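You operate a simulated robot arm through the tools that you are given. There is no shell and no other tool. Be economical: measure what you need, move in short steps, check, and stop when the job is done.

You run a simulated robot arm. Do the job below in one go: nothing can be reset, and whatever is moved stays where it is left.

## Task
Put the blue filter from the top of the capping bench in the green tray on the green table. Press the green button three times. Take the green pad and put it on the top of the pump shelf. Press the draw off button two times. Put the purple patch on the glue card. Take the tall orange cup on the brown table and put it away on the steel table. Put the teal reel on the brown table away on the upper middle shelf of the tall rack. Fetch the teal can marked "grease" from the cream table and stand it on the shelf under the red table. Do these in any order. Set down upright: blue filter, tall orange cup, teal reel, teal can.

Only the result counts: the job must be done as asked and must still hold three seconds after the hand-in. Knocking over, shifting, dropping, spilling or breaking anything else fails it.

## Robot
A 7-joint arm with a fingered hand on a trunk, on a base that drives. Base frame: it is fixed to the floor where the robot stands at the start and does not move with it; the origin is under the middle of the robot, x ahead of it, y to its left, z up. Units: mm, degrees, N and s.
With the tool pointing down near the work surface it reaches from about 180 to 640 mm from the robot's upright axis, wherever it stands. Its first joint turns from -115.0 to 115.0 degrees. Places, roughly: blue filter (6x6x13 cm) [500, 200, 900]; draw off button [-800, 3400, 600]; glue card [-1000, 4000, 750]; green button [2200, 500, 800]; green pad (9x6x5 cm) [700, 2600, 800]; green tray on the green table (15x22 cm) [2520, 3280, 860]; purple patch (6x4x4 cm) [-4400, 3700, 800]; shelf under the red table [1700, 8500, 300]; steel table [1300, 3100, 800]; tall orange cup (7x6x10 cm) [-4400, 3900, 800]; teal can [4500, 10750, 750]; teal reel (6x6x8 cm) [-4900, 4000, 800]; top of the pump shelf (38x22 cm) [-1380, 3600, 320]; upper middle shelf of the tall rack [3500, -2700, 1300]. Payload 3.1 kg.
The tool frame sits at the grasp point between the pads (the TCP): z along the fingers, y along the line on which they close. The tips reach 22 mm beyond it. The gripper opens to 112 mm. The gripper's body begins 60 mm behind the TCP. The gripper is a hand of 3 fingers: y runs from the thumb to the fingers, the wrist lies at [0, 0, -218] in the tool frame, and closing takes about 1.5 s.
Orientation is that of the tool frame in the base frame, as a unit quaternion [x, y, z, w]. With the fingers straight down and closing along the base's y, the tool's x points along the base's -x, its y along +y and its z along -z.

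## Interface
- The arm moves only by the tool apply_moves. Its argument "commands" is one flat list of numbers, 6 for each row, row after row: the shift along the base's x, y, z in mm, then the turn, a rotation vector about the base's x, y, z in rad. In form: [x, y, z, wx, wy, wz, x, y, z, wx, wy, wz, ...]. A call has 1 to 10 rows; each row is the pose to reach, as a shift and turn from the pose commanded when the call began. "gripper" is the finger opening in mm, from 0 to 112, set as the call begins (left out, the last holds). A row lasts 0.2 s, in which the tool goes at most 50 mm and 8.6 degrees; a call with a longer step from one row to the next is refused whole, and so is a gripper value outside its range. Where a pose cannot be reached the arm comes as near as it can. A force on the tool above 40 N (or 10 N above the force at the start of the call, whichever is more), or a blocked arm, ends the call early, and 0.2 s more pass. Each finger travels about 108 mm/s and halts on what it meets, pressing with about 22 N; the grip force reading is that of the motor and also rises with nothing between the fingers. The clock runs only during rows and for 0.2 s after the last one: add rows that repeat a pose to give the fingers time. It gives the time, the measured TCP pose, the force on the tool (base axes), the opening and the grip force at its end, in the units of the frame above (readings bear some noise), with the torque about the TCP (base axes, N m) and any sound that the robot's microphone picked up.
- Cameras (640 x 400 px; columns grow to the right, rows downward): "scene" is now at [13, 148, 1606.1]; the picture's right is [-0.03, -1.00, 0.00], its down [-0.86, 0.03, -0.51] and it looks along [0.51, -0.02, -0.86] (base axes); focal length 291 px, centre (320, 200). "wrist" rides on the gripper at [66, 3, -80] in the tool frame; the picture's right is [-0.05, 1.00, 0.00], its down [-0.77, -0.04, -0.64] and it looks along [-0.64, -0.03, 0.77] (tool axes); focal length 275 px, centre (320, 200). There is no depth. A picture from a camera that has moved, and an enlarged one, comes with that camera's place and axes in the base frame and with its lens. The place of the scene camera against the robot may be out by one fixed shift of up to 12 mm in any direction.
- capture(camera): a new picture of that camera. No time passes.
- lift_body(by): slides the trunk up (or, below 0, down) by that many mm; the arm and the scene camera ride with it, the base frame stays. It gives what a move gives, with no picture.
- steer(legs): drives the robot by 1 to 6 legs, each [ahead, left, turn to the left] in mm, mm and degrees, along the robot's own axes; the way and the turn of a leg run together, so that a leg with both is an arc; at most 1500 mm and 180 degrees a leg. The arm and the cameras ride along, it lands a little off, and it stops where it bumps. It gives what a move gives.
- curl_fingers(finger1, finger2, thumb_bend): sets how far each is bent, from 0 (flat) to 1 (curled in); at 0.3 the hand is open as for a grip, at 0.7 the pads meet at the TCP. One left out holds its place. A second passes; each finger stops where it meets its share of the squeeze, and holds until it gets a number again. A gripper value or a shape takes the hand back. It gives what a move gives, with no picture; readings hold the bend of each and the force on the fingers (four entries, about 0 where the hand has none), thumb and palm.
- set_grasp(shape): the hand has 3 fingers and takes this shape, open, in about a second: jaw (thumb against the fingers, like two jaws); tri (thumb and two fingers); tip (a fingertip pinch); poke (one finger out to press); point (the index stretched); flat (the hand flat); cup (the hand cupped); fist (a fist). The gripper value then closes the fingers along that shape, each until it touches; the sizes above hold for jaw. It gives what a move gives, with no picture.
- head_to(pan, tilt): turns the head with the scene camera to pan (to the left, within 155 degrees either way) and tilt (down, from -29 to 69), counted from straight ahead of the robot. It gives what a move gives.
- inspect(camera, box): a new picture of the part [left, top, right, bottom] of that camera's present view, enlarged. No time passes.
- finish_job(): hands the job in; it is judged then, once.

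Work in short steps. Places have to be worked out from the pictures, the camera data and where the tool is seen: move nearer, look again, correct. Check each grasp and each placing, and mend what went wrong. You have 207 turns and 200 pictures in all, those below and enlarged ones among them. Open the gripper and draw the arm clear of the work before you hand the job in, unless the task says otherwise.

The tools are called as name(argument=value, ...) on one line, values as JSON. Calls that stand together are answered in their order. apply_moves: Moves the arm, as the interface text tells. Its arguments: {"type":"object","properties":{"commands":{"type":"array","items":{"type":"number"}},"gripper":{"type":"number"}},"required":["commands"]} The other tools are called the same way: lift_body (by) slides the trunk up or down; set_grasp (shape) gives the hand a shape; curl_fingers (finger1, finger2, thumb_bend) moves the fingers one by one; steer (legs) drives the base; head_to (pan, tilt) turns the head that bears the scene camera; capture (camera) takes a picture; inspect (camera, box) takes an enlarged picture of a part of a camera's view; finish_job () hands the job in.

At the start:

```text
clock: 0.0
position: [276.3, 95.3, 1078.8]
orientation: [-0.001, 1.0, 0.0, 0.0]
ft_force: [-0.1, 0.4, 0.0]
torque: [0.0, -0.01, 0.01]
opening: 111.9
gripper_force: 0.0
shape: jaw
bend: [0.3, 0.3, 0.3]
finger forces: [0.0, 0.1, 0.1, 0.1, 0.1, 0.0]
trunk travel left (down, up): [-750.0, 240.0]
robot x, y, heading: [0.3, 0.6, 0.0]
head pan, tilt: [-1.7, 59.2]
```

scene: 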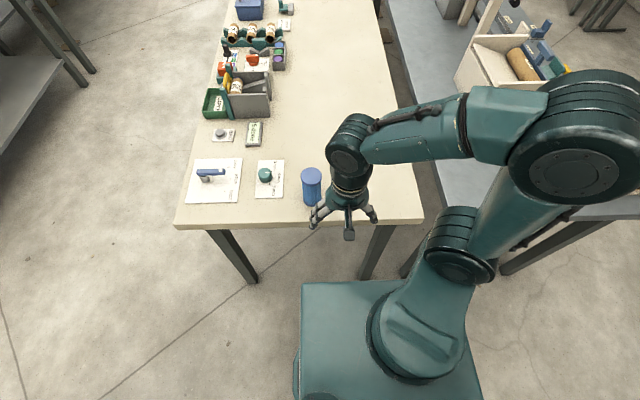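
wrist: 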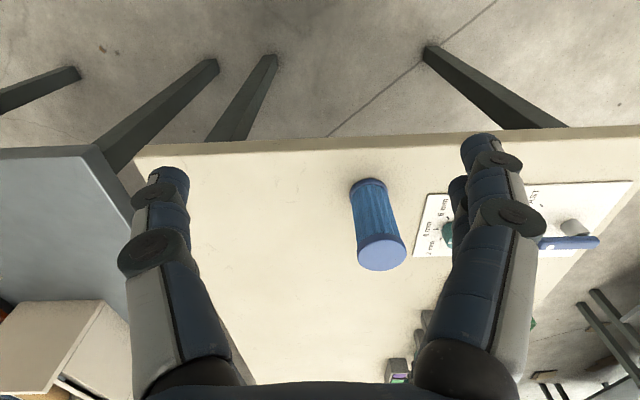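

The filter looks to stand at about (510,168), with its top near z 908. I move above it and check with the wrist camera.

apply_moves(commands=[45, 14, -5, 0, 0, 0, 90, 28, -10, 0, 0, 0, 135, 42, -20, 0, 0, 0, 175, 56, -30, 0, 0, 0, 205, 65, -40, 0, 0, 0, 225, 72, -50, 0, 0, 0], gripper=112)

capture(camera="wrist")

capture(camera="scene")

```text
clock: 1.4
position: [503.0, 166.9, 1028.3]
orientation: [0.0, 1.0, 0.0, 0.0]
ft_force: [0.0, -0.5, 0.8]
torque: [-0.02, 0.04, 0.01]
opening: 111.7
gripper_force: 0.1
shape: jaw
bend: [0.3, 0.3, 0.3]
finger forces: [0.0, 0.1, 0.0, 0.0, 0.0, 0.0]
trunk travel left (down, up): [-750.0, 240.0]
robot x, y, heading: [-0.4, -4.2, 0.0]
head pan, tilt: [-1.7, 59.2]
```

```text
197 pictures are left
camera wrist: at [436.7, 170.6, 1106.9], right [0.05, 1.0, 0.0], down [0.77, -0.04, 0.64], along [0.63, -0.03, -0.77], focal length 275 px, centre (320, 200)
```

wrist: 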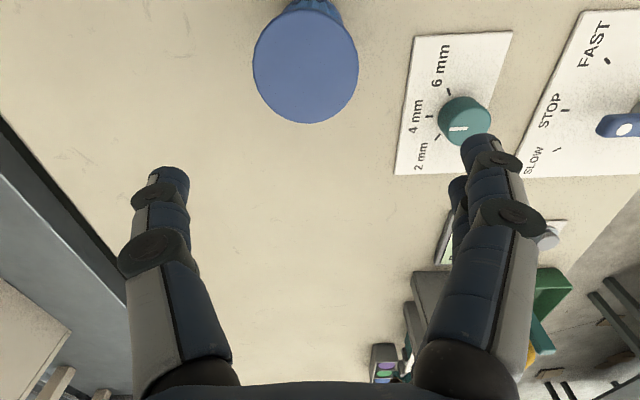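

```text
196 pictures are left
camera scene: at [14.1, 148.9, 1606.0], right [-0.03, -1.0, 0.0], down [-0.86, 0.03, -0.51], along [0.51, -0.02, -0.86], focal length 291 px, centre (320, 200)
```

scene: 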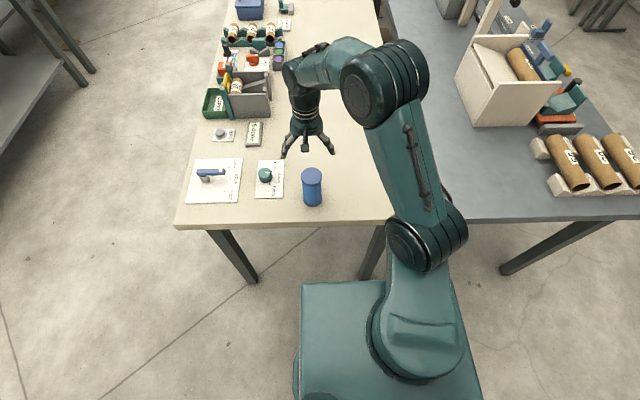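

The wrist views agree: the filter's top is at about (475,160,945). I shift over it, go down to z≈900 and close.

apply_moves(commands=[-26, -7, 0, 0, 0, 0, -27, -7, -40, 0, 0, 0, -27, -7, -80, 0, 0, 0, -27, -7, -110, 0, 0, 0, -27, -7, -128, 0, 0, 0, -27, -7, -128, 0, 0, 0])

capture(camera="wrist")

capture(camera="scene")

```text
clock: 2.8
position: [473.4, 160.9, 899.7]
orientation: [0.0, 1.0, 0.001, -0.001]
ft_force: [0.0, 0.0, 2.7]
torque: [-0.01, 0.0, -0.02]
opening: 111.7
gripper_force: 0.1
shape: jaw
bend: [0.3, 0.3, 0.3]
finger forces: [0.1, 0.9, 0.0, 0.0, 1.1, 0.1]
trunk travel left (down, up): [-750.0, 240.0]
robot x, y, heading: [-2.5, -2.3, 0.0]
head pan, tilt: [-1.7, 59.2]
```

```text
195 pictures are left
camera wrist: at [407.9, 162.8, 979.4], right [0.05, 1.0, 0.0], down [0.77, -0.04, 0.64], along [0.64, -0.03, -0.77], focal length 275 px, centre (320, 200)
```

wrist: 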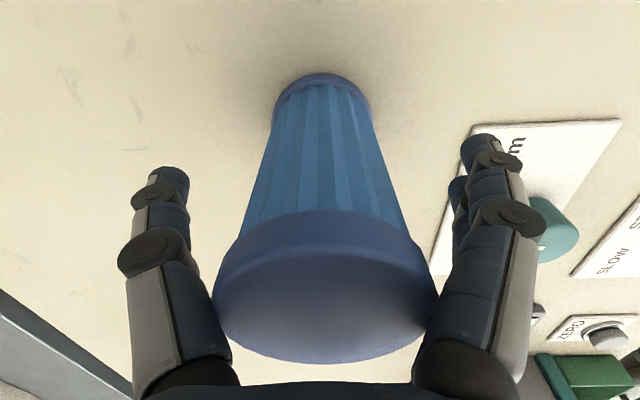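

```text
194 pictures are left
camera scene: at [12.9, 148.0, 1606.1], right [-0.03, -1.0, 0.0], down [-0.86, 0.03, -0.51], along [0.51, -0.02, -0.86], focal length 291 px, centre (320, 200)
```

scene: 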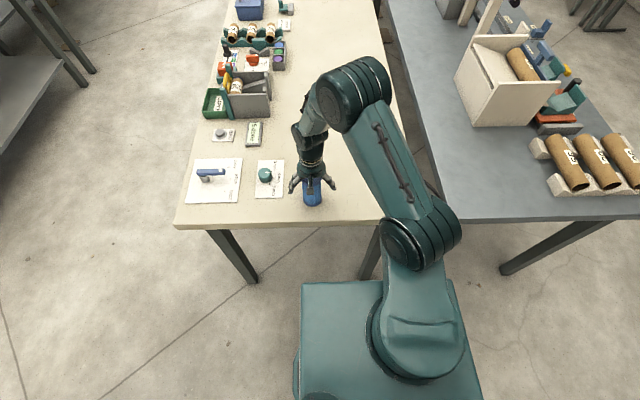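

The filter is centred between the fingers. I close on it.

apply_moves(commands=[0, 0, 0, 0, 0, 0, 0, 0, 0, 0, 0, 0, 0, 0, 0, 0, 0, 0, 0, 0, 0, 0, 0, 0, 0, 0, 0, 0, 0, 0, 0, 0, 0, 0, 0, 0, 0, 0, 0, 0, 0, 0, 0, 0, 0, 0, 0, 0], gripper=40)

apply_moves(commands=[0, 0, 20, 0, 0, 0, 0, 0, 60, 0, 0, 0, 0, 0, 105, 0, 0, 0, -20, 0, 140, 0, 0, 0, -60, 0, 160, 0, 0, 0, -105, -10, 160, 0, 0, 0, -150, -20, 160, 0, 0, 0, -190, -40, 160, 0, 0, 0])

capture(camera="wrist")

head_to(pan=45, tilt=25)

capture(camera="scene")

```text
clock: 4.6
position: [474.6, 159.7, 900.3]
orientation: [0.0, 1.0, 0.0, 0.001]
ft_force: [0.2, 3.2, 8.4]
torque: [0.49, 0.0, -0.03]
opening: 66.7
gripper_force: 21.4
shape: jaw
bend: [0.73, 0.73, 0.59]
finger forces: [12.6, 11.9, 0.0, 0.0, 24.3, 0.0]
trunk travel left (down, up): [-750.0, 240.0]
robot x, y, heading: [-1.9, -2.0, 0.0]
head pan, tilt: [-1.7, 59.2]
```

```text
clock: 6.4
position: [283.3, 115.8, 1058.1]
orientation: [0.001, 1.0, 0.001, 0.0]
ft_force: [-0.8, 0.4, -0.9]
torque: [0.06, 0.04, 0.02]
opening: 64.7
gripper_force: 21.8
shape: jaw
bend: [0.73, 0.73, 0.59]
finger forces: [10.7, 9.3, 0.0, 0.1, 21.9, 0.0]
trunk travel left (down, up): [-750.0, 240.0]
robot x, y, heading: [-1.8, -0.7, 0.2]
head pan, tilt: [-1.7, 59.2]
```

```text
193 pictures are left
camera wrist: at [217.9, 119.2, 1137.6], right [0.05, 1.0, 0.0], down [0.77, -0.04, 0.64], along [0.64, -0.03, -0.77], focal length 275 px, centre (320, 200)
```

wrist: 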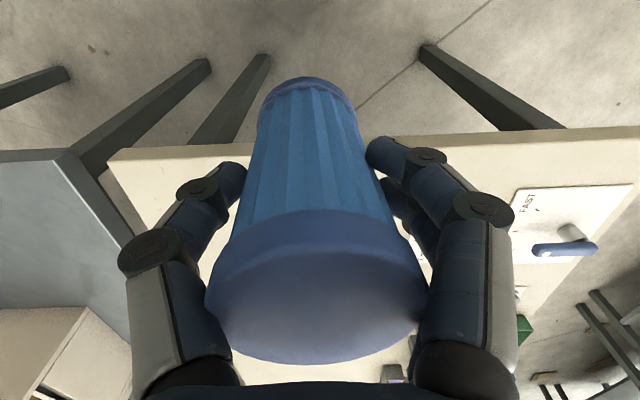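

```text
clock: 7.5
position: [285.5, 120.0, 1057.9]
orientation: [0.001, 1.0, 0.0, 0.0]
ft_force: [0.1, -0.3, -1.6]
torque: [0.06, 0.02, -0.01]
opening: 64.6
gripper_force: 22.1
shape: jaw
bend: [0.73, 0.73, 0.59]
finger forces: [10.8, 9.5, 0.0, 0.1, 21.8, 0.0]
trunk travel left (down, up): [-750.0, 240.0]
robot x, y, heading: [-3.6, 1.5, 0.2]
head pan, tilt: [45.0, 25.0]
```

```text
192 pictures are left
camera scene: at [10.9, 215.4, 1655.1], right [0.71, -0.71, 0.0], down [-0.3, -0.3, -0.91], along [0.64, 0.64, -0.42], focal length 291 px, centre (320, 200)
```

scene: 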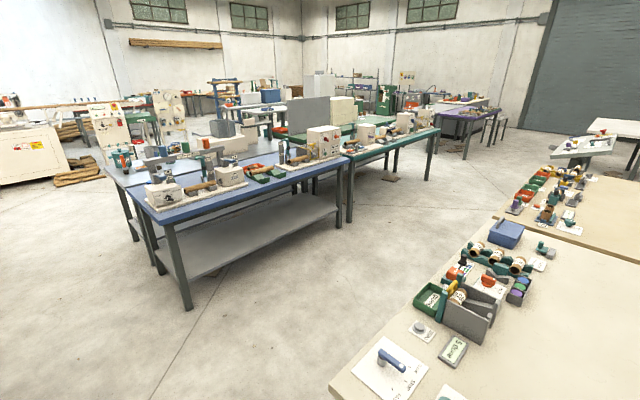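

The filter is held. I look closer at the table area to my left to plan the route.

inspect(camera="scene", box=[60, 60, 300, 210])

inspect(camera="scene", box=[240, 60, 540, 210])

head_to(pan=100, tilt=20)

capture(camera="scene")

head_to(pan=-45, tilt=20)

capture(camera="scene")

```text
2.67 times, centred on (180, 135) of scene
camera zoom: at [10.9, 215.4, 1655.1], right [0.71, -0.71, 0.0], down [-0.3, -0.3, -0.91], along [0.64, 0.64, -0.42], focal length 776 px, centre (693, 373)
```

zoom: 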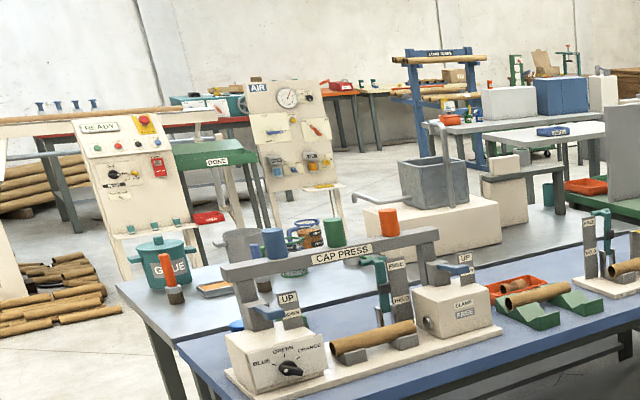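

```text
2.13 times, centred on (390, 135) of scene
camera zoom: at [10.9, 215.4, 1655.1], right [0.71, -0.71, 0.0], down [-0.3, -0.3, -0.91], along [0.64, 0.64, -0.42], focal length 621 px, centre (171, 339)
```

zoom: 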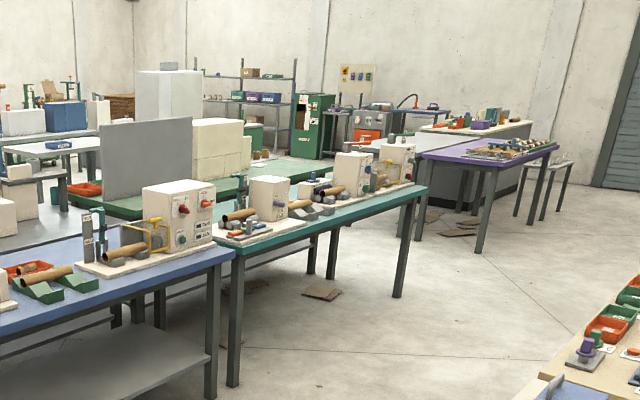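

```text
clock: 8.8
position: [284.2, 119.9, 1057.7]
orientation: [0.0, 1.0, 0.0, 0.0]
ft_force: [0.0, -0.1, -2.3]
torque: [0.01, 0.04, 0.0]
opening: 64.6
gripper_force: 21.9
shape: jaw
bend: [0.73, 0.73, 0.59]
finger forces: [10.7, 9.5, 0.1, 0.1, 21.9, 0.1]
trunk travel left (down, up): [-750.0, 240.0]
robot x, y, heading: [-4.1, -1.3, 0.2]
head pan, tilt: [100.0, 20.0]
```

```text
189 pictures are left
camera scene: at [-70.4, 241.9, 1663.2], right [0.98, 0.17, 0.0], down [0.06, -0.34, -0.94], along [-0.16, 0.93, -0.34], focal length 291 px, centre (320, 200)
```

scene: 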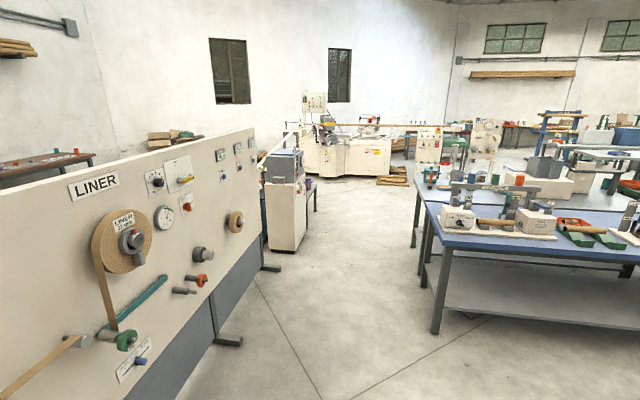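

```text
clock: 11.1
position: [285.6, 120.9, 1057.6]
orientation: [0.0, 1.0, 0.0, 0.0]
ft_force: [0.2, 0.1, -1.1]
torque: [-0.01, 0.01, 0.0]
opening: 64.5
gripper_force: 21.8
shape: jaw
bend: [0.73, 0.73, 0.59]
finger forces: [10.7, 9.4, 0.1, 0.0, 21.9, 0.1]
trunk travel left (down, up): [-750.0, 240.0]
robot x, y, heading: [2.0, 0.9, -0.2]
head pan, tilt: [-45.0, 20.0]
```

```text
188 pictures are left
camera scene: at [11.5, 84.4, 1663.3], right [-0.71, -0.71, 0.0], down [-0.24, 0.24, -0.94], along [0.66, -0.66, -0.34], focal length 291 px, centre (320, 200)
```

scene: 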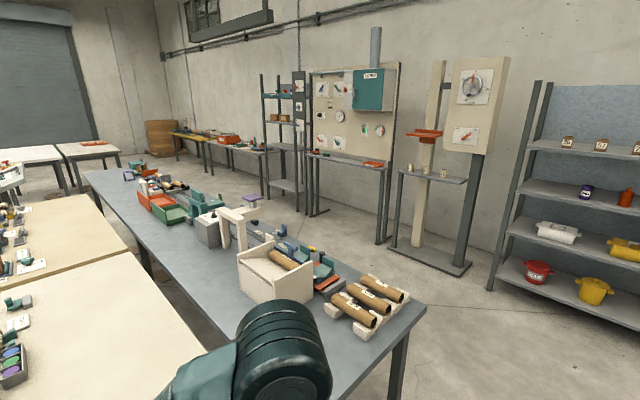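

The tray is on the second green table, behind the grey panel, so I need to reach it from behind or from the side. I turn left, drive up the aisle between the LINER board and the blue table, and look again.

steer(legs=[[0, 0, 90], [1400, 150, 0], [1000, 0, 0]])

head_to(pan=-50, tilt=25)

capture(camera="scene")

head_to(pan=30, tilt=25)

capture(camera="scene")

```text
clock: 26.8
position: [-215.0, 2713.6, 1058.0]
orientation: [-0.699, 0.715, 0.0, -0.001]
ft_force: [-0.3, -0.7, -2.2]
torque: [-0.04, 0.04, 0.05]
opening: 64.2
gripper_force: 21.7
shape: jaw
bend: [0.73, 0.73, 0.59]
finger forces: [10.5, 9.3, 0.0, 0.1, 21.0, 0.0]
trunk travel left (down, up): [-750.0, 240.0]
robot x, y, heading: [-97.5, 2426.9, 88.6]
head pan, tilt: [-45.0, 20.0]
```

```text
clock: 27.4
position: [-216.3, 2713.8, 1057.8]
orientation: [-0.699, 0.715, 0.0, 0.0]
ft_force: [-0.4, -0.1, -2.1]
torque: [-0.02, -0.01, -0.01]
opening: 64.3
gripper_force: 22.8
shape: jaw
bend: [0.73, 0.73, 0.59]
finger forces: [10.6, 9.3, 0.0, 0.0, 21.1, 0.0]
trunk travel left (down, up): [-750.0, 240.0]
robot x, y, heading: [-101.2, 2427.3, 88.7]
head pan, tilt: [-50.0, 25.0]
```

```text
187 pictures are left
camera scene: at [-178.6, 2425.2, 1655.2], right [0.63, -0.78, 0.0], down [-0.33, -0.26, -0.91], along [0.71, 0.57, -0.42], focal length 291 px, centre (320, 200)
```

scene: 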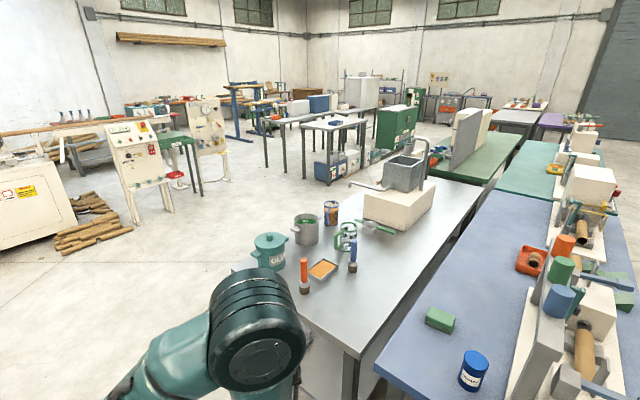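

```text
clock: 28.9
position: [-215.0, 2714.7, 1057.9]
orientation: [-0.699, 0.715, 0.0, 0.0]
ft_force: [-0.3, -0.6, -1.8]
torque: [-0.03, -0.03, 0.01]
opening: 64.3
gripper_force: 21.2
shape: jaw
bend: [0.73, 0.73, 0.59]
finger forces: [10.5, 9.4, 0.1, 0.1, 21.0, 0.1]
trunk travel left (down, up): [-750.0, 240.0]
robot x, y, heading: [-104.7, 2425.4, 88.7]
head pan, tilt: [30.0, 25.0]
```

```text
186 pictures are left
camera scene: at [-294.7, 2448.3, 1655.2], right [0.88, 0.48, 0.0], down [0.2, -0.37, -0.91], along [-0.44, 0.8, -0.42], focal length 291 px, centre (320, 200)
```

scene: 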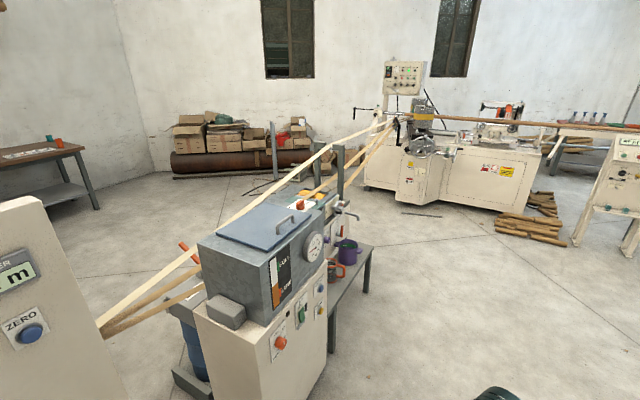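

I zoom in on the green table to find the tray.

head_to(pan=-60, tilt=25)

inspect(camera="scene", box=[240, 80, 440, 205])

```text
clock: 30.6
position: [-215.5, 2714.6, 1058.1]
orientation: [-0.699, 0.715, 0.0, 0.0]
ft_force: [-0.3, 0.7, -1.2]
torque: [0.01, 0.04, -0.03]
opening: 64.3
gripper_force: 22.1
shape: jaw
bend: [0.73, 0.73, 0.59]
finger forces: [10.5, 9.3, 0.1, 0.0, 21.0, 0.0]
trunk travel left (down, up): [-750.0, 240.0]
robot x, y, heading: [-99.3, 2426.3, 88.5]
head pan, tilt: [-60.0, 25.0]
```

```text
3.20 times, centred on (340, 142) of scene
camera zoom: at [-169.7, 2411.9, 1655.2], right [0.48, -0.88, 0.0], down [-0.37, -0.2, -0.91], along [0.79, 0.44, -0.42], focal length 931 px, centre (256, 384)
```

zoom: 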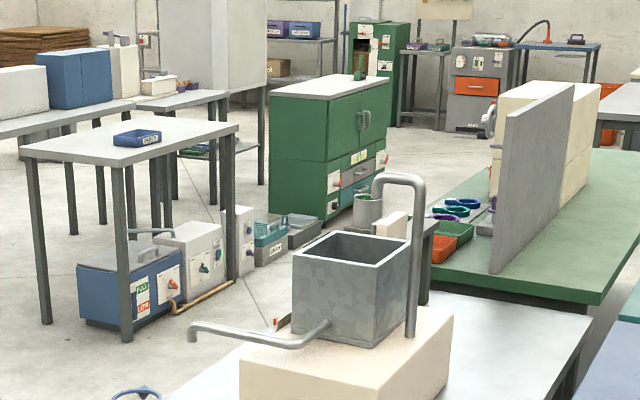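

The tray sits at about (2600,3230), at the back of that green table. I drive around the steel table to the far aisle (y≈4050) and look again.

steer(legs=[[1200, 0, 0], [450, 0, 0], [0, 0, -90], [1450, 0, 0]])

head_to(pan=-25, tilt=30)

capture(camera="scene")

```text
clock: 49.6
position: [1676.5, 4169.5, 1058.1]
orientation: [0.003, 1.0, 0.0, 0.0]
ft_force: [0.4, 0.0, -1.7]
torque: [0.04, 0.0, -0.03]
opening: 64.1
gripper_force: 22.0
shape: jaw
bend: [0.73, 0.73, 0.59]
finger forces: [10.4, 9.1, 0.0, 0.0, 20.4, 0.1]
trunk travel left (down, up): [-750.0, 240.0]
robot x, y, heading: [1393.7, 4050.1, -0.4]
head pan, tilt: [-60.0, 25.0]
```

```text
clock: 50.6
position: [1675.8, 4169.0, 1057.3]
orientation: [0.003, 1.0, -0.001, -0.001]
ft_force: [0.3, 0.1, -1.9]
torque: [0.03, -0.01, 0.01]
opening: 64.0
gripper_force: 21.1
shape: jaw
bend: [0.73, 0.73, 0.59]
finger forces: [10.4, 9.1, 0.0, 0.1, 20.4, 0.0]
trunk travel left (down, up): [-750.0, 240.0]
robot x, y, heading: [1385.8, 4053.1, -0.7]
head pan, tilt: [-25.0, 30.0]
```

```text
184 pictures are left
camera scene: at [1419.2, 4162.4, 1647.2], right [-0.43, -0.9, 0.0], down [-0.45, 0.21, -0.87], along [0.78, -0.37, -0.5], focal length 291 px, centre (320, 200)
```

scene: 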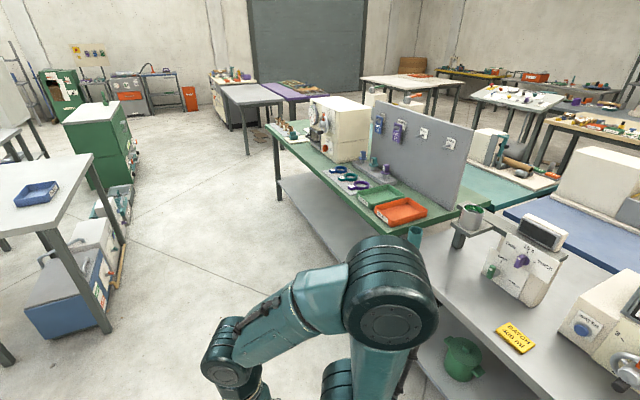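

The green tray is at about (2600,3220); the table's back edge is at y≈3430. I drive to (2600,3800) facing -y.

steer(legs=[[1215, 15, 0], [0, 0, -89.3], [230, 0, 0]])

head_to(pan=0, tilt=50)

capture(camera="scene")

capture(camera="wrist")

```text
clock: 61.9
position: [2731.2, 3546.4, 1057.6]
orientation: [0.701, 0.713, 0.0, 0.0]
ft_force: [-0.3, -0.9, -1.9]
torque: [0.0, -0.01, 0.0]
opening: 64.1
gripper_force: 21.8
shape: jaw
bend: [0.73, 0.73, 0.59]
finger forces: [10.2, 8.9, 0.0, 0.0, 19.8, 0.1]
trunk travel left (down, up): [-750.0, 240.0]
robot x, y, heading: [2607.2, 3832.4, -89.1]
head pan, tilt: [-25.0, 30.0]
```

```text
clock: 62.8
position: [2730.5, 3547.9, 1057.5]
orientation: [0.701, 0.714, 0.0, 0.0]
ft_force: [-0.4, 0.4, -1.7]
torque: [-0.01, -0.04, -0.04]
opening: 64.2
gripper_force: 22.5
shape: jaw
bend: [0.73, 0.73, 0.59]
finger forces: [10.2, 8.9, 0.0, 0.0, 19.8, 0.0]
trunk travel left (down, up): [-750.0, 240.0]
robot x, y, heading: [2604.2, 3827.8, -88.9]
head pan, tilt: [0.0, 50.0]
```

```text
183 pictures are left
camera scene: at [2764.3, 3812.7, 1617.7], right [-1.0, -0.02, 0.0], down [-0.01, 0.77, -0.64], along [0.01, -0.64, -0.77], focal length 291 px, centre (320, 200)
```

scene: 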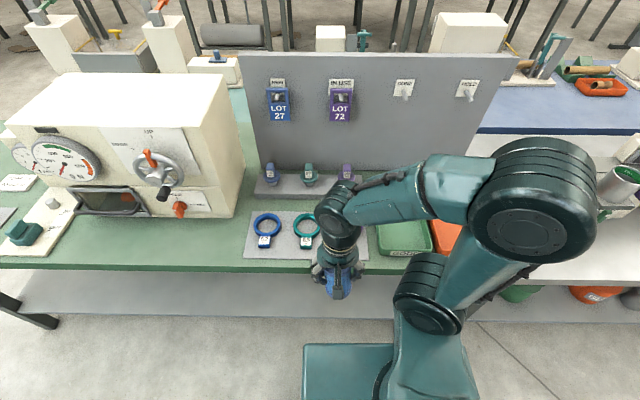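

```text
182 pictures are left
camera wrist: at [2732.5, 3613.4, 1137.3], right [1.0, -0.03, 0.0], down [-0.02, -0.77, 0.64], along [-0.02, -0.64, -0.77], focal length 275 px, centre (320, 200)
```

wrist: 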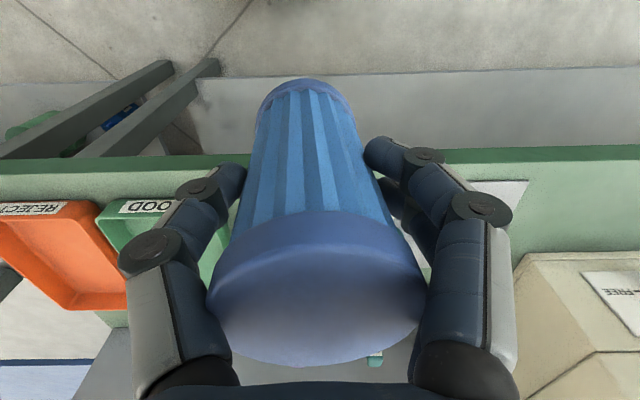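

The green tray is centred at about (2505,3285). I carry the filter over it and look.

apply_moves(commands=[-30, -30, 0, 0, 0, 0, -60, -60, 0, 0, 0, 0, -90, -95, 0, 0, 0, 0, -120, -130, 0, 0, 0, 0, -150, -165, 0, 0, 0, 0, -180, -200, 0, 0, 0, 0, -210, -235, 0, 0, 0, 0, -226, -262, 0, 0, 0, 0, -226, -262, 0, 0, 0, 0])

capture(camera="scene")

capture(camera="wrist")

```text
clock: 64.8
position: [2504.5, 3286.7, 1056.8]
orientation: [0.701, 0.713, -0.001, 0.0]
ft_force: [0.1, 0.3, -1.4]
torque: [-0.05, -0.02, -0.03]
opening: 63.6
gripper_force: 21.7
shape: jaw
bend: [0.73, 0.73, 0.59]
finger forces: [10.1, 8.7, 0.1, 0.0, 19.0, 0.1]
trunk travel left (down, up): [-750.0, 240.0]
robot x, y, heading: [2604.3, 3831.9, -89.0]
head pan, tilt: [0.0, 50.0]
```

```text
181 pictures are left
camera scene: at [2764.3, 3813.2, 1617.7], right [-1.0, -0.02, 0.0], down [-0.01, 0.77, -0.64], along [0.01, -0.64, -0.77], focal length 291 px, centre (320, 200)
```

scene: 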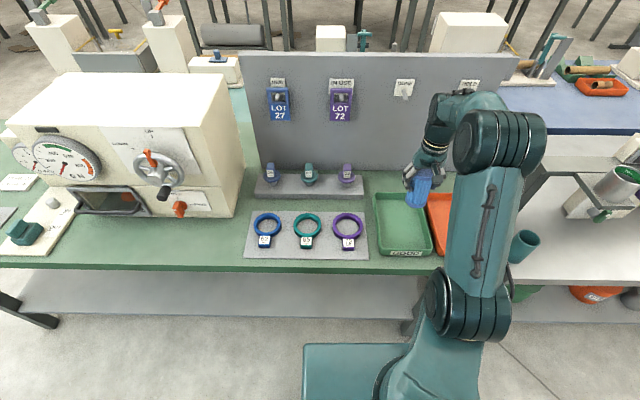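

```text
180 pictures are left
camera wrist: at [2506.5, 3351.8, 1136.6], right [1.0, -0.03, 0.0], down [-0.02, -0.77, 0.64], along [-0.02, -0.64, -0.77], focal length 275 px, centre (320, 200)
```

wrist: 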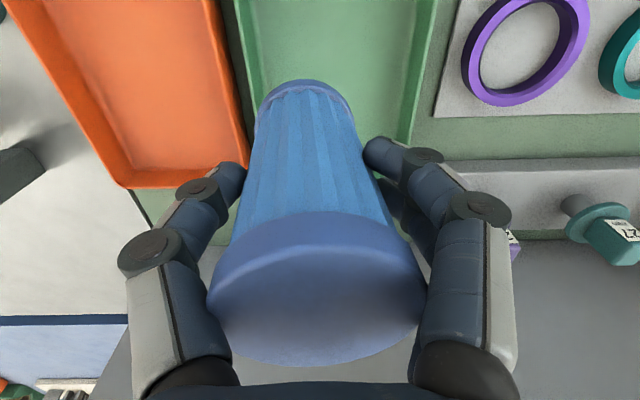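

The tray centre is nearer to (2512,3265). I correct and go down part-way.

apply_moves(commands=[7, -20, 0, 0, 0, 0, 7, -20, -40, 0, 0, 0, 7, -20, -80, 0, 0, 0, 7, -20, -110, 0, 0, 0, 7, -20, -125, 0, 0, 0, 7, -20, -132, 0, 0, 0, 7, -20, -132, 0, 0, 0])

capture(camera="scene")

capture(camera="wrist")

```text
clock: 66.2
position: [2509.6, 3264.6, 934.6]
orientation: [0.702, 0.712, -0.008, 0.005]
ft_force: [-1.4, 6.0, 34.4]
torque: [0.35, -0.67, 0.14]
opening: 64.8
gripper_force: 21.9
shape: jaw
bend: [0.74, 0.74, 0.6]
finger forces: [14.4, 12.1, 0.0, 0.0, 35.4, 0.1]
trunk travel left (down, up): [-750.0, 240.0]
robot x, y, heading: [2607.4, 3828.9, -89.1]
head pan, tilt: [0.0, 50.0]
stopped in row 7: the force on the tool passed its limit at 48 N (the readings are from after the stop); the commanded pose is now the measured one
```

```text
179 pictures are left
camera scene: at [2764.9, 3818.5, 1618.2], right [-1.0, -0.02, 0.0], down [-0.01, 0.76, -0.65], along [0.01, -0.65, -0.76], focal length 291 px, centre (320, 200)
```

scene: 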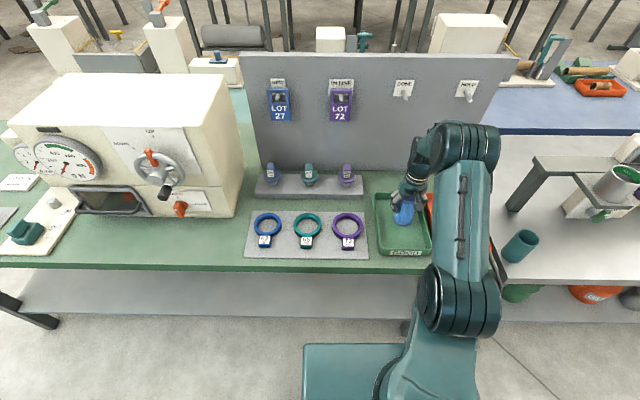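

```text
178 pictures are left
camera wrist: at [2511.7, 3331.6, 1012.2], right [1.0, -0.03, 0.0], down [-0.02, -0.76, 0.65], along [-0.02, -0.65, -0.76], focal length 275 px, centre (320, 200)
```

wrist: 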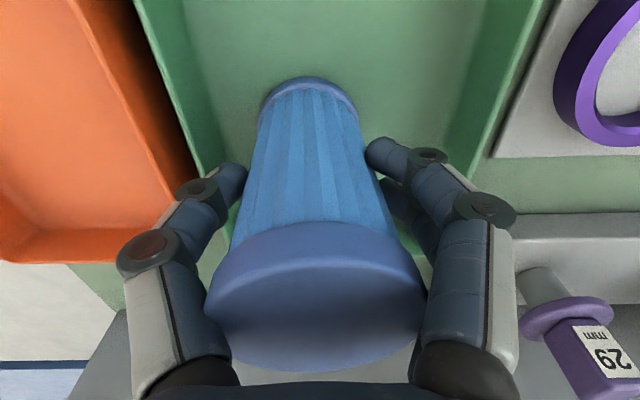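

The filter has touched the tray floor. I ease up a little, open, and retreat upward.

apply_moves(commands=[0, 0, 2, 0, 0, 0, 0, 0, 3, 0, 0, 0])

apply_moves(commands=[0, 0, 0, 0, 0, 0, 0, 0, 0, 0, 0, 0, 0, 0, 0, 0, 0, 0, 0, 0, 0, 0, 0, 0, 0, 0, 0, 0, 0, 0], gripper=105)

apply_moves(commands=[0, 0, 40, 0, 0, 0, 0, 0, 80, 0, 0, 0, 0, 0, 125, 0, 0, 0, 0, 30, 150, 0, 0, 0, 30, 70, 150, 0, 0, 0, 60, 110, 150, 0, 0, 0])

capture(camera="scene")

capture(camera="wrist")

```text
clock: 66.8
position: [2509.0, 3265.2, 935.3]
orientation: [0.702, 0.712, -0.006, 0.005]
ft_force: [-1.1, 4.2, 25.0]
torque: [0.15, -0.51, 0.04]
opening: 64.9
gripper_force: 21.9
shape: jaw
bend: [0.74, 0.74, 0.6]
finger forces: [12.6, 11.5, 0.1, 0.0, 30.4, 0.0]
trunk travel left (down, up): [-750.0, 240.0]
robot x, y, heading: [2606.1, 3832.2, -89.1]
head pan, tilt: [0.0, 50.0]
```

```text
clock: 68.0
position: [2510.2, 3262.3, 931.6]
orientation: [0.702, 0.712, -0.006, 0.004]
ft_force: [-0.2, -0.2, 0.8]
torque: [-0.03, 0.03, -0.02]
opening: 104.9
gripper_force: 0.1
shape: jaw
bend: [0.42, 0.42, 0.39]
finger forces: [0.0, 1.0, 0.0, 0.1, 2.0, 0.0]
trunk travel left (down, up): [-750.0, 240.0]
robot x, y, heading: [2604.8, 3832.2, -88.9]
head pan, tilt: [0.0, 50.0]
```

```text
clock: 69.4
position: [2572.2, 3372.9, 1084.6]
orientation: [0.701, 0.713, -0.006, 0.005]
ft_force: [-0.3, 0.1, -0.3]
torque: [-0.02, -0.01, 0.0]
opening: 104.9
gripper_force: 0.0
shape: jaw
bend: [0.42, 0.42, 0.39]
finger forces: [0.0, 0.0, 0.0, 0.0, 0.0, 0.0]
trunk travel left (down, up): [-750.0, 240.0]
robot x, y, heading: [2605.0, 3830.4, -89.2]
head pan, tilt: [0.0, 50.0]
```

```text
177 pictures are left
camera scene: at [2765.0, 3814.6, 1617.6], right [-1.0, -0.02, 0.0], down [-0.01, 0.77, -0.64], along [0.01, -0.64, -0.77], focal length 291 px, centre (320, 200)
```

scene: 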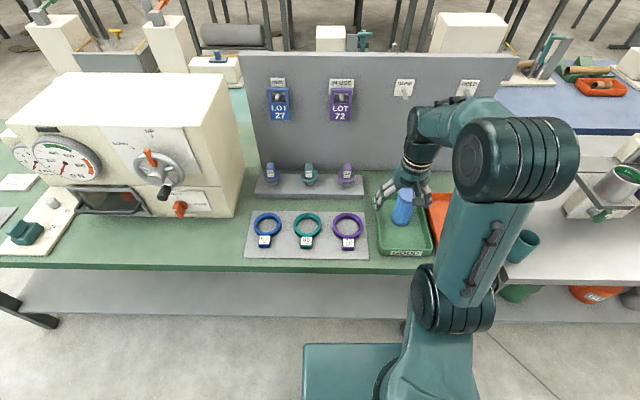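

```text
176 pictures are left
camera wrist: at [2573.2, 3440.3, 1162.8], right [1.0, -0.03, 0.0], down [-0.02, -0.76, 0.65], along [-0.02, -0.65, -0.76], focal length 275 px, centre (320, 200)
```

wrist: 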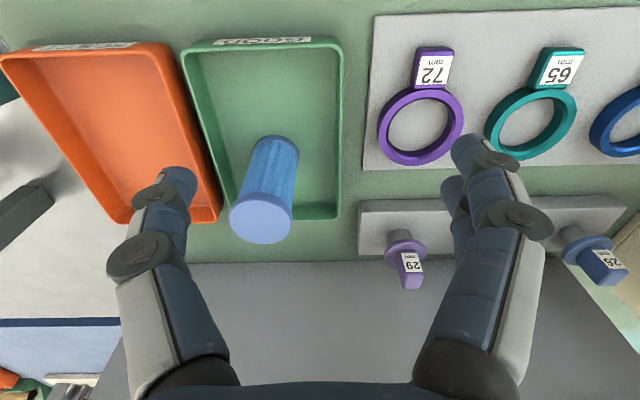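

The filter stands upright in the tray. Next is the green pad on the blue table at about (697,2574): I tuck in the arm and drive back round to the aisle at x≈-50.

apply_moves(commands=[10, 45, 0, 0, 0, 0, 20, 90, 0, 0, 0, 0, 30, 130, 0, 0, 0, 0, 40, 170, 0, 0, 0, 0])

steer(legs=[[-230, 0, 0], [0, -1350, 0], [0, -1300, 0], [1480, 0, 0], [0, 0, 89]])

head_to(pan=0, tilt=50)

capture(camera="scene")

```text
clock: 70.4
position: [2610.9, 3542.0, 1081.4]
orientation: [0.703, 0.712, -0.005, 0.004]
ft_force: [0.4, 0.1, 0.2]
torque: [-0.03, 0.04, 0.02]
opening: 104.7
gripper_force: 0.1
shape: jaw
bend: [0.42, 0.42, 0.39]
finger forces: [0.1, 0.1, 0.0, 0.0, 0.0, 0.1]
trunk travel left (down, up): [-750.0, 240.0]
robot x, y, heading: [2606.8, 3829.6, -89.2]
head pan, tilt: [0.0, 50.0]
```

```text
clock: 95.2
position: [256.2, 2544.9, 1080.3]
orientation: [0.009, 1.0, 0.0, 0.006]
ft_force: [0.4, -0.4, 0.7]
torque: [0.0, 0.0, -0.01]
opening: 104.9
gripper_force: 0.0
shape: jaw
bend: [0.42, 0.42, 0.39]
finger forces: [0.1, 0.0, 0.0, 0.0, 0.1, 0.0]
trunk travel left (down, up): [-750.0, 240.0]
robot x, y, heading: [-30.4, 2547.2, -0.9]
head pan, tilt: [0.0, 50.0]
```

```text
clock: 95.8
position: [257.4, 2543.7, 1081.8]
orientation: [0.009, 1.0, -0.001, 0.006]
ft_force: [-0.5, -0.5, 0.8]
torque: [-0.01, 0.01, 0.05]
opening: 104.9
gripper_force: 0.0
shape: jaw
bend: [0.42, 0.42, 0.39]
finger forces: [0.0, 0.1, 0.0, 0.0, 0.0, 0.0]
trunk travel left (down, up): [-750.0, 240.0]
robot x, y, heading: [-31.8, 2549.6, -1.3]
head pan, tilt: [0.0, 50.0]
```

```text
175 pictures are left
camera scene: at [-7.0, 2700.2, 1617.7], right [-0.02, -1.0, 0.0], down [-0.77, 0.01, -0.64], along [0.64, -0.01, -0.77], focal length 291 px, centre (320, 200)
```

scene: 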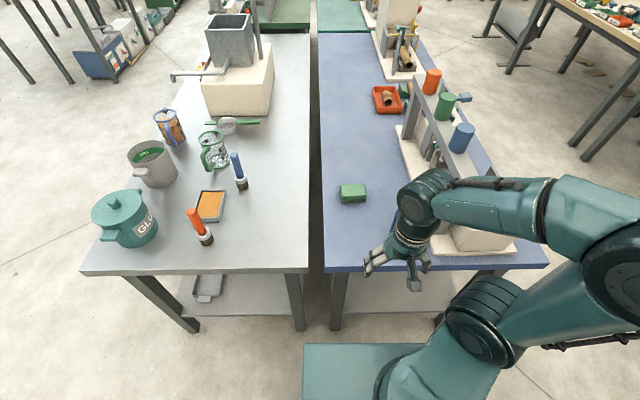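

The pad is at about (682,2572), a little too far, so I creep ahead 70 mm and then bring the arm over it.

steer(legs=[[72, 0, 1.2]])

apply_moves(commands=[45, 5, -10, 0, 0, 0, 90, 10, -20, 0, 0, 0, 135, 15, -30, 0, 0, 0, 180, 20, -40, 0, 0, 0, 220, 20, -50, 0, 0, 0, 250, 20, -60, 0, 0, 0, 250, 20, -60, 0, 0, 0], gripper=112)

capture(camera="wrist")

capture(camera="scene")

```text
clock: 96.9
position: [330.2, 2549.7, 1081.4]
orientation: [0.0, 1.0, -0.001, 0.006]
ft_force: [0.5, 0.1, -0.2]
torque: [0.01, -0.01, -0.01]
opening: 104.7
gripper_force: 0.0
shape: jaw
bend: [0.42, 0.42, 0.39]
finger forces: [0.0, 0.0, 0.0, 0.0, 0.0, 0.0]
trunk travel left (down, up): [-750.0, 240.0]
robot x, y, heading: [39.0, 2551.4, 0.1]
head pan, tilt: [0.0, 50.0]
```

```text
clock: 98.5
position: [579.8, 2569.3, 1021.5]
orientation: [-0.001, 1.0, -0.001, 0.007]
ft_force: [-0.2, -0.2, -0.3]
torque: [0.0, 0.02, -0.01]
opening: 112.0
gripper_force: 0.1
shape: jaw
bend: [0.3, 0.3, 0.3]
finger forces: [0.1, 0.1, 0.1, 0.1, 0.0, 0.0]
trunk travel left (down, up): [-750.0, 240.0]
robot x, y, heading: [40.8, 2549.2, 0.2]
head pan, tilt: [0.0, 50.0]
```

```text
174 pictures are left
camera wrist: at [511.5, 2573.0, 1099.9], right [0.05, 1.0, 0.0], down [0.76, -0.03, 0.65], along [0.65, -0.03, -0.76], focal length 275 px, centre (320, 200)
```

wrist: 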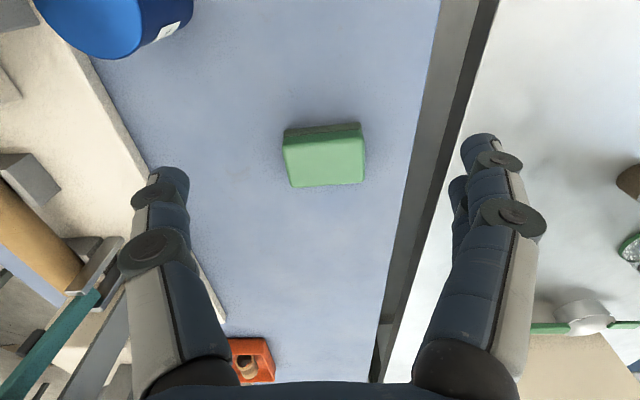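

```text
173 pictures are left
camera scene: at [61.0, 2699.7, 1617.7], right [0.0, -1.0, 0.0], down [-0.77, 0.0, -0.64], along [0.64, 0.0, -0.77], focal length 291 px, centre (320, 200)
```

scene: 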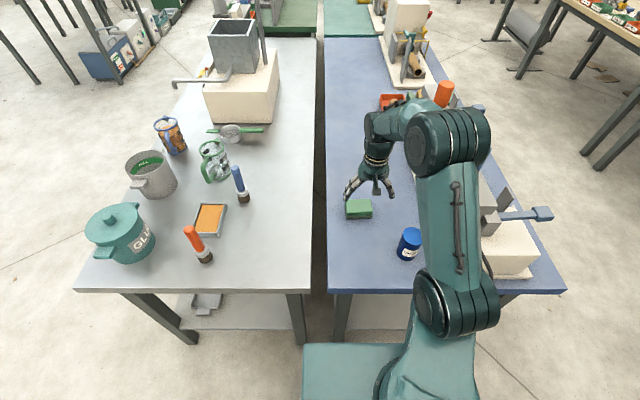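

The pad is at about (672,2571), with its top near z 850. I move over it to z≈905 and verify.

apply_moves(commands=[45, 1, -10, 0, 0, 0, 88, 2, -30, 0, 0, 0, 90, 2, -75, 0, 0, 0, 90, 2, -117, 0, 0, 0, 90, 2, -117, 0, 0, 0])

capture(camera="wrist")

```text
clock: 99.7
position: [669.7, 2573.3, 903.9]
orientation: [0.0, 1.0, -0.001, 0.007]
ft_force: [-0.3, 0.0, 0.3]
torque: [-0.01, 0.0, 0.0]
opening: 111.9
gripper_force: 0.0
shape: jaw
bend: [0.3, 0.3, 0.3]
finger forces: [0.0, 0.0, 0.0, 0.0, 0.0, 0.0]
trunk travel left (down, up): [-750.0, 240.0]
robot x, y, heading: [37.3, 2549.5, 0.0]
head pan, tilt: [0.0, 50.0]
```

```text
172 pictures are left
camera wrist: at [602.2, 2575.8, 982.8], right [0.05, 1.0, 0.0], down [0.76, -0.03, 0.65], along [0.65, -0.03, -0.76], focal length 275 px, centre (320, 200)
```

wrist: 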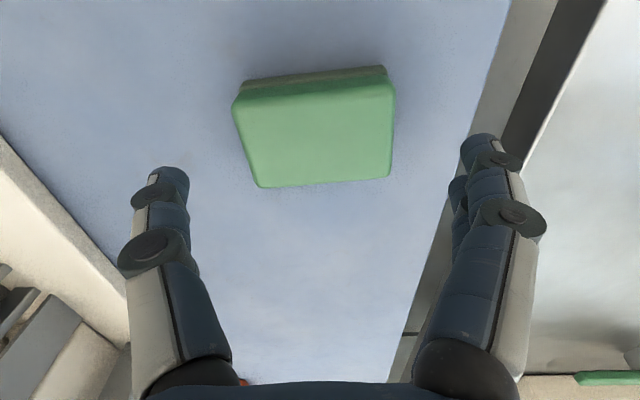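

The pad is at about (679,2571), turned by about 4.5°. I turn to match, go down to z≈826 and close.

apply_moves(commands=[10, -2, -20, 0, 0, 0.08, 10, -2, -50, 0, 0, 0.08, 10, -2, -70, 0, 0, 0.08, 10, -2, -78, 0, 0, 0.08, 10, -2, -78, 0, 0, 0.08])

capture(camera="wrist")

```text
clock: 100.9
position: [679.1, 2570.7, 826.1]
orientation: [-0.04, 0.999, -0.001, 0.006]
ft_force: [-0.1, 0.0, -0.6]
torque: [-0.02, 0.02, -0.03]
opening: 111.8
gripper_force: 0.0
shape: jaw
bend: [0.3, 0.3, 0.3]
finger forces: [0.1, 0.0, 0.1, 0.1, 0.4, 0.0]
trunk travel left (down, up): [-750.0, 240.0]
robot x, y, heading: [38.4, 2552.6, 0.1]
head pan, tilt: [0.0, 50.0]
```

```text
171 pictures are left
camera wrist: at [612.0, 2568.1, 904.7], right [-0.03, 1.0, 0.0], down [0.76, 0.03, 0.65], along [0.65, 0.02, -0.76], focal length 275 px, centre (320, 200)
```

wrist: 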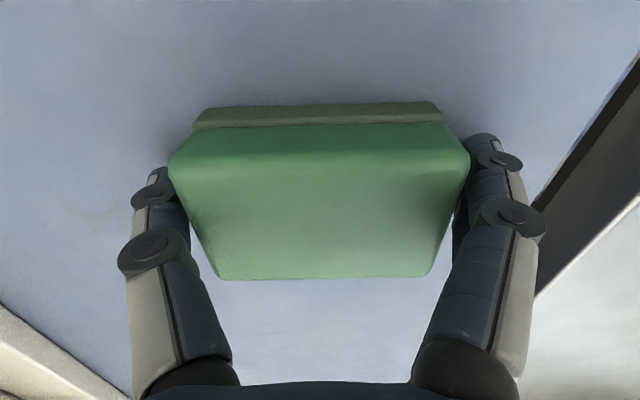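

It is well aligned between the fingers. I close, then lift and pull back.

apply_moves(commands=[0, 0, 0, 0, 0, 0, 0, 0, 0, 0, 0, 0, 0, 0, 0, 0, 0, 0, 0, 0, 0, 0, 0, 0, 0, 0, 0, 0, 0, 0], gripper=60)

apply_moves(commands=[0, 0, 30, 0, 0, 0, -5, 0, 75, 0, 0, 0, -15, 0, 120, 0, 0, 0, -30, 0, 165, 0, 0, 0, -70, 0, 190, 0, 0, 0, -115, 0, 200, 0, 0, 0, -160, 0, 205, 0, 0, 0, -205, 0, 210, 0, 0, 0, -250, 0, 210, 0, 0, 0, -290, 0, 210, 0, 0, 0])

capture(camera="wrist")

capture(camera="scene")

```text
clock: 102.1
position: [679.7, 2571.5, 825.6]
orientation: [-0.04, 0.999, -0.001, 0.007]
ft_force: [0.6, -0.3, 0.0]
torque: [-0.01, -0.01, 0.0]
opening: 84.8
gripper_force: 22.0
shape: jaw
bend: [0.62, 0.62, 0.61]
finger forces: [10.4, 10.3, 0.1, 0.0, 21.0, 0.0]
trunk travel left (down, up): [-750.0, 240.0]
robot x, y, heading: [38.0, 2551.1, -0.0]
head pan, tilt: [0.0, 50.0]
```

```text
clock: 104.3
position: [389.2, 2566.4, 1035.9]
orientation: [-0.039, 0.999, 0.0, 0.007]
ft_force: [-0.5, -0.3, -0.2]
torque: [0.02, 0.02, 0.01]
opening: 84.7
gripper_force: 22.2
shape: jaw
bend: [0.62, 0.62, 0.61]
finger forces: [10.5, 10.4, 0.0, 0.0, 20.9, 0.0]
trunk travel left (down, up): [-750.0, 240.0]
robot x, y, heading: [39.8, 2548.0, 0.2]
head pan, tilt: [0.0, 50.0]
```

```text
170 pictures are left
camera wrist: at [319.9, 2564.3, 1115.4], right [-0.03, 1.0, 0.0], down [0.76, 0.02, 0.65], along [0.65, 0.02, -0.76], focal length 275 px, centre (320, 200)
```

wrist: 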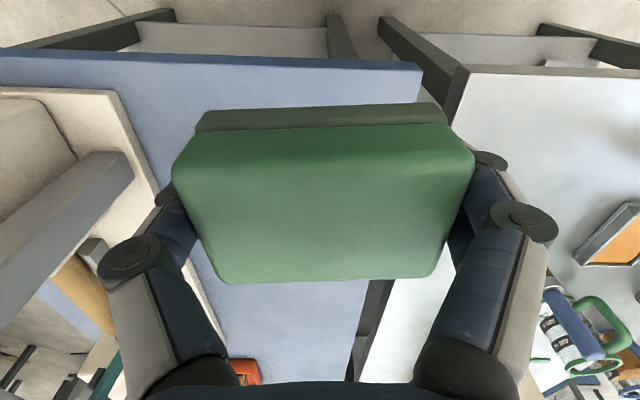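

```text
169 pictures are left
camera scene: at [60.0, 2695.7, 1618.1], right [0.0, -1.0, 0.0], down [-0.77, 0.0, -0.64], along [0.64, 0.0, -0.77], focal length 291 px, centre (320, 200)
```

scene: 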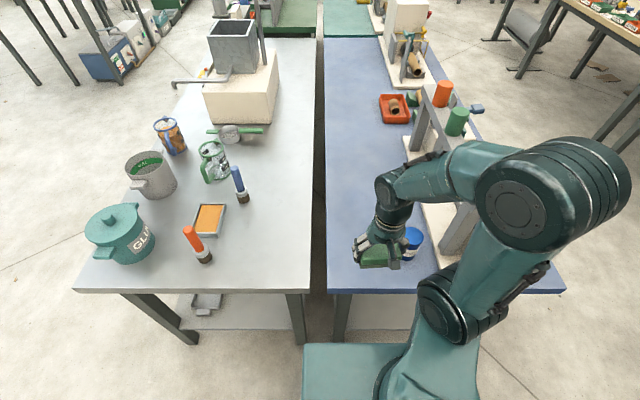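

The pad is held. I back off, drive to about (-100,4300), and look left at the draw-off machine, the glue card and the pump shelf.

steer(legs=[[-160, 0, 0], [0, 0, 90], [1500, 0, 0], [250, 0, 0]])

head_to(pan=115, tilt=35)

capture(camera="scene")

```text
clock: 118.0
position: [-147.9, 4653.4, 1036.9]
orientation: [0.736, -0.677, -0.003, -0.005]
ft_force: [0.0, -0.4, -0.5]
torque: [0.01, -0.04, 0.01]
opening: 84.8
gripper_force: 21.9
shape: jaw
bend: [0.62, 0.62, 0.61]
finger forces: [10.6, 10.5, 0.1, 0.1, 20.9, 0.0]
trunk travel left (down, up): [-750.0, 240.0]
robot x, y, heading: [-127.2, 4303.7, 90.2]
head pan, tilt: [0.0, 50.0]
```

```text
clock: 119.9
position: [-149.3, 4651.9, 1036.8]
orientation: [0.735, -0.678, -0.005, -0.005]
ft_force: [-0.2, -0.2, -0.6]
torque: [0.03, 0.01, 0.0]
opening: 84.8
gripper_force: 22.2
shape: jaw
bend: [0.62, 0.62, 0.61]
finger forces: [10.6, 10.5, 0.1, 0.1, 20.9, 0.0]
trunk travel left (down, up): [-750.0, 240.0]
robot x, y, heading: [-130.4, 4302.5, 90.2]
head pan, tilt: [115.0, 35.0]
```

```text
168 pictures are left
camera scene: at [-355.0, 4202.5, 1639.4], right [-0.43, 0.9, 0.0], down [0.52, 0.24, -0.82], along [-0.74, -0.35, -0.57], focal length 291 px, centre (320, 200)
```

scene: 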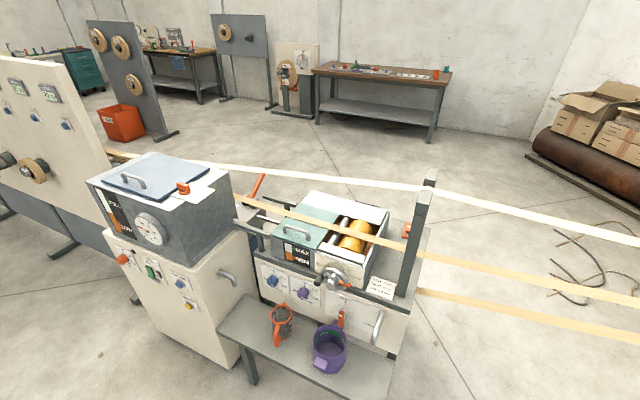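

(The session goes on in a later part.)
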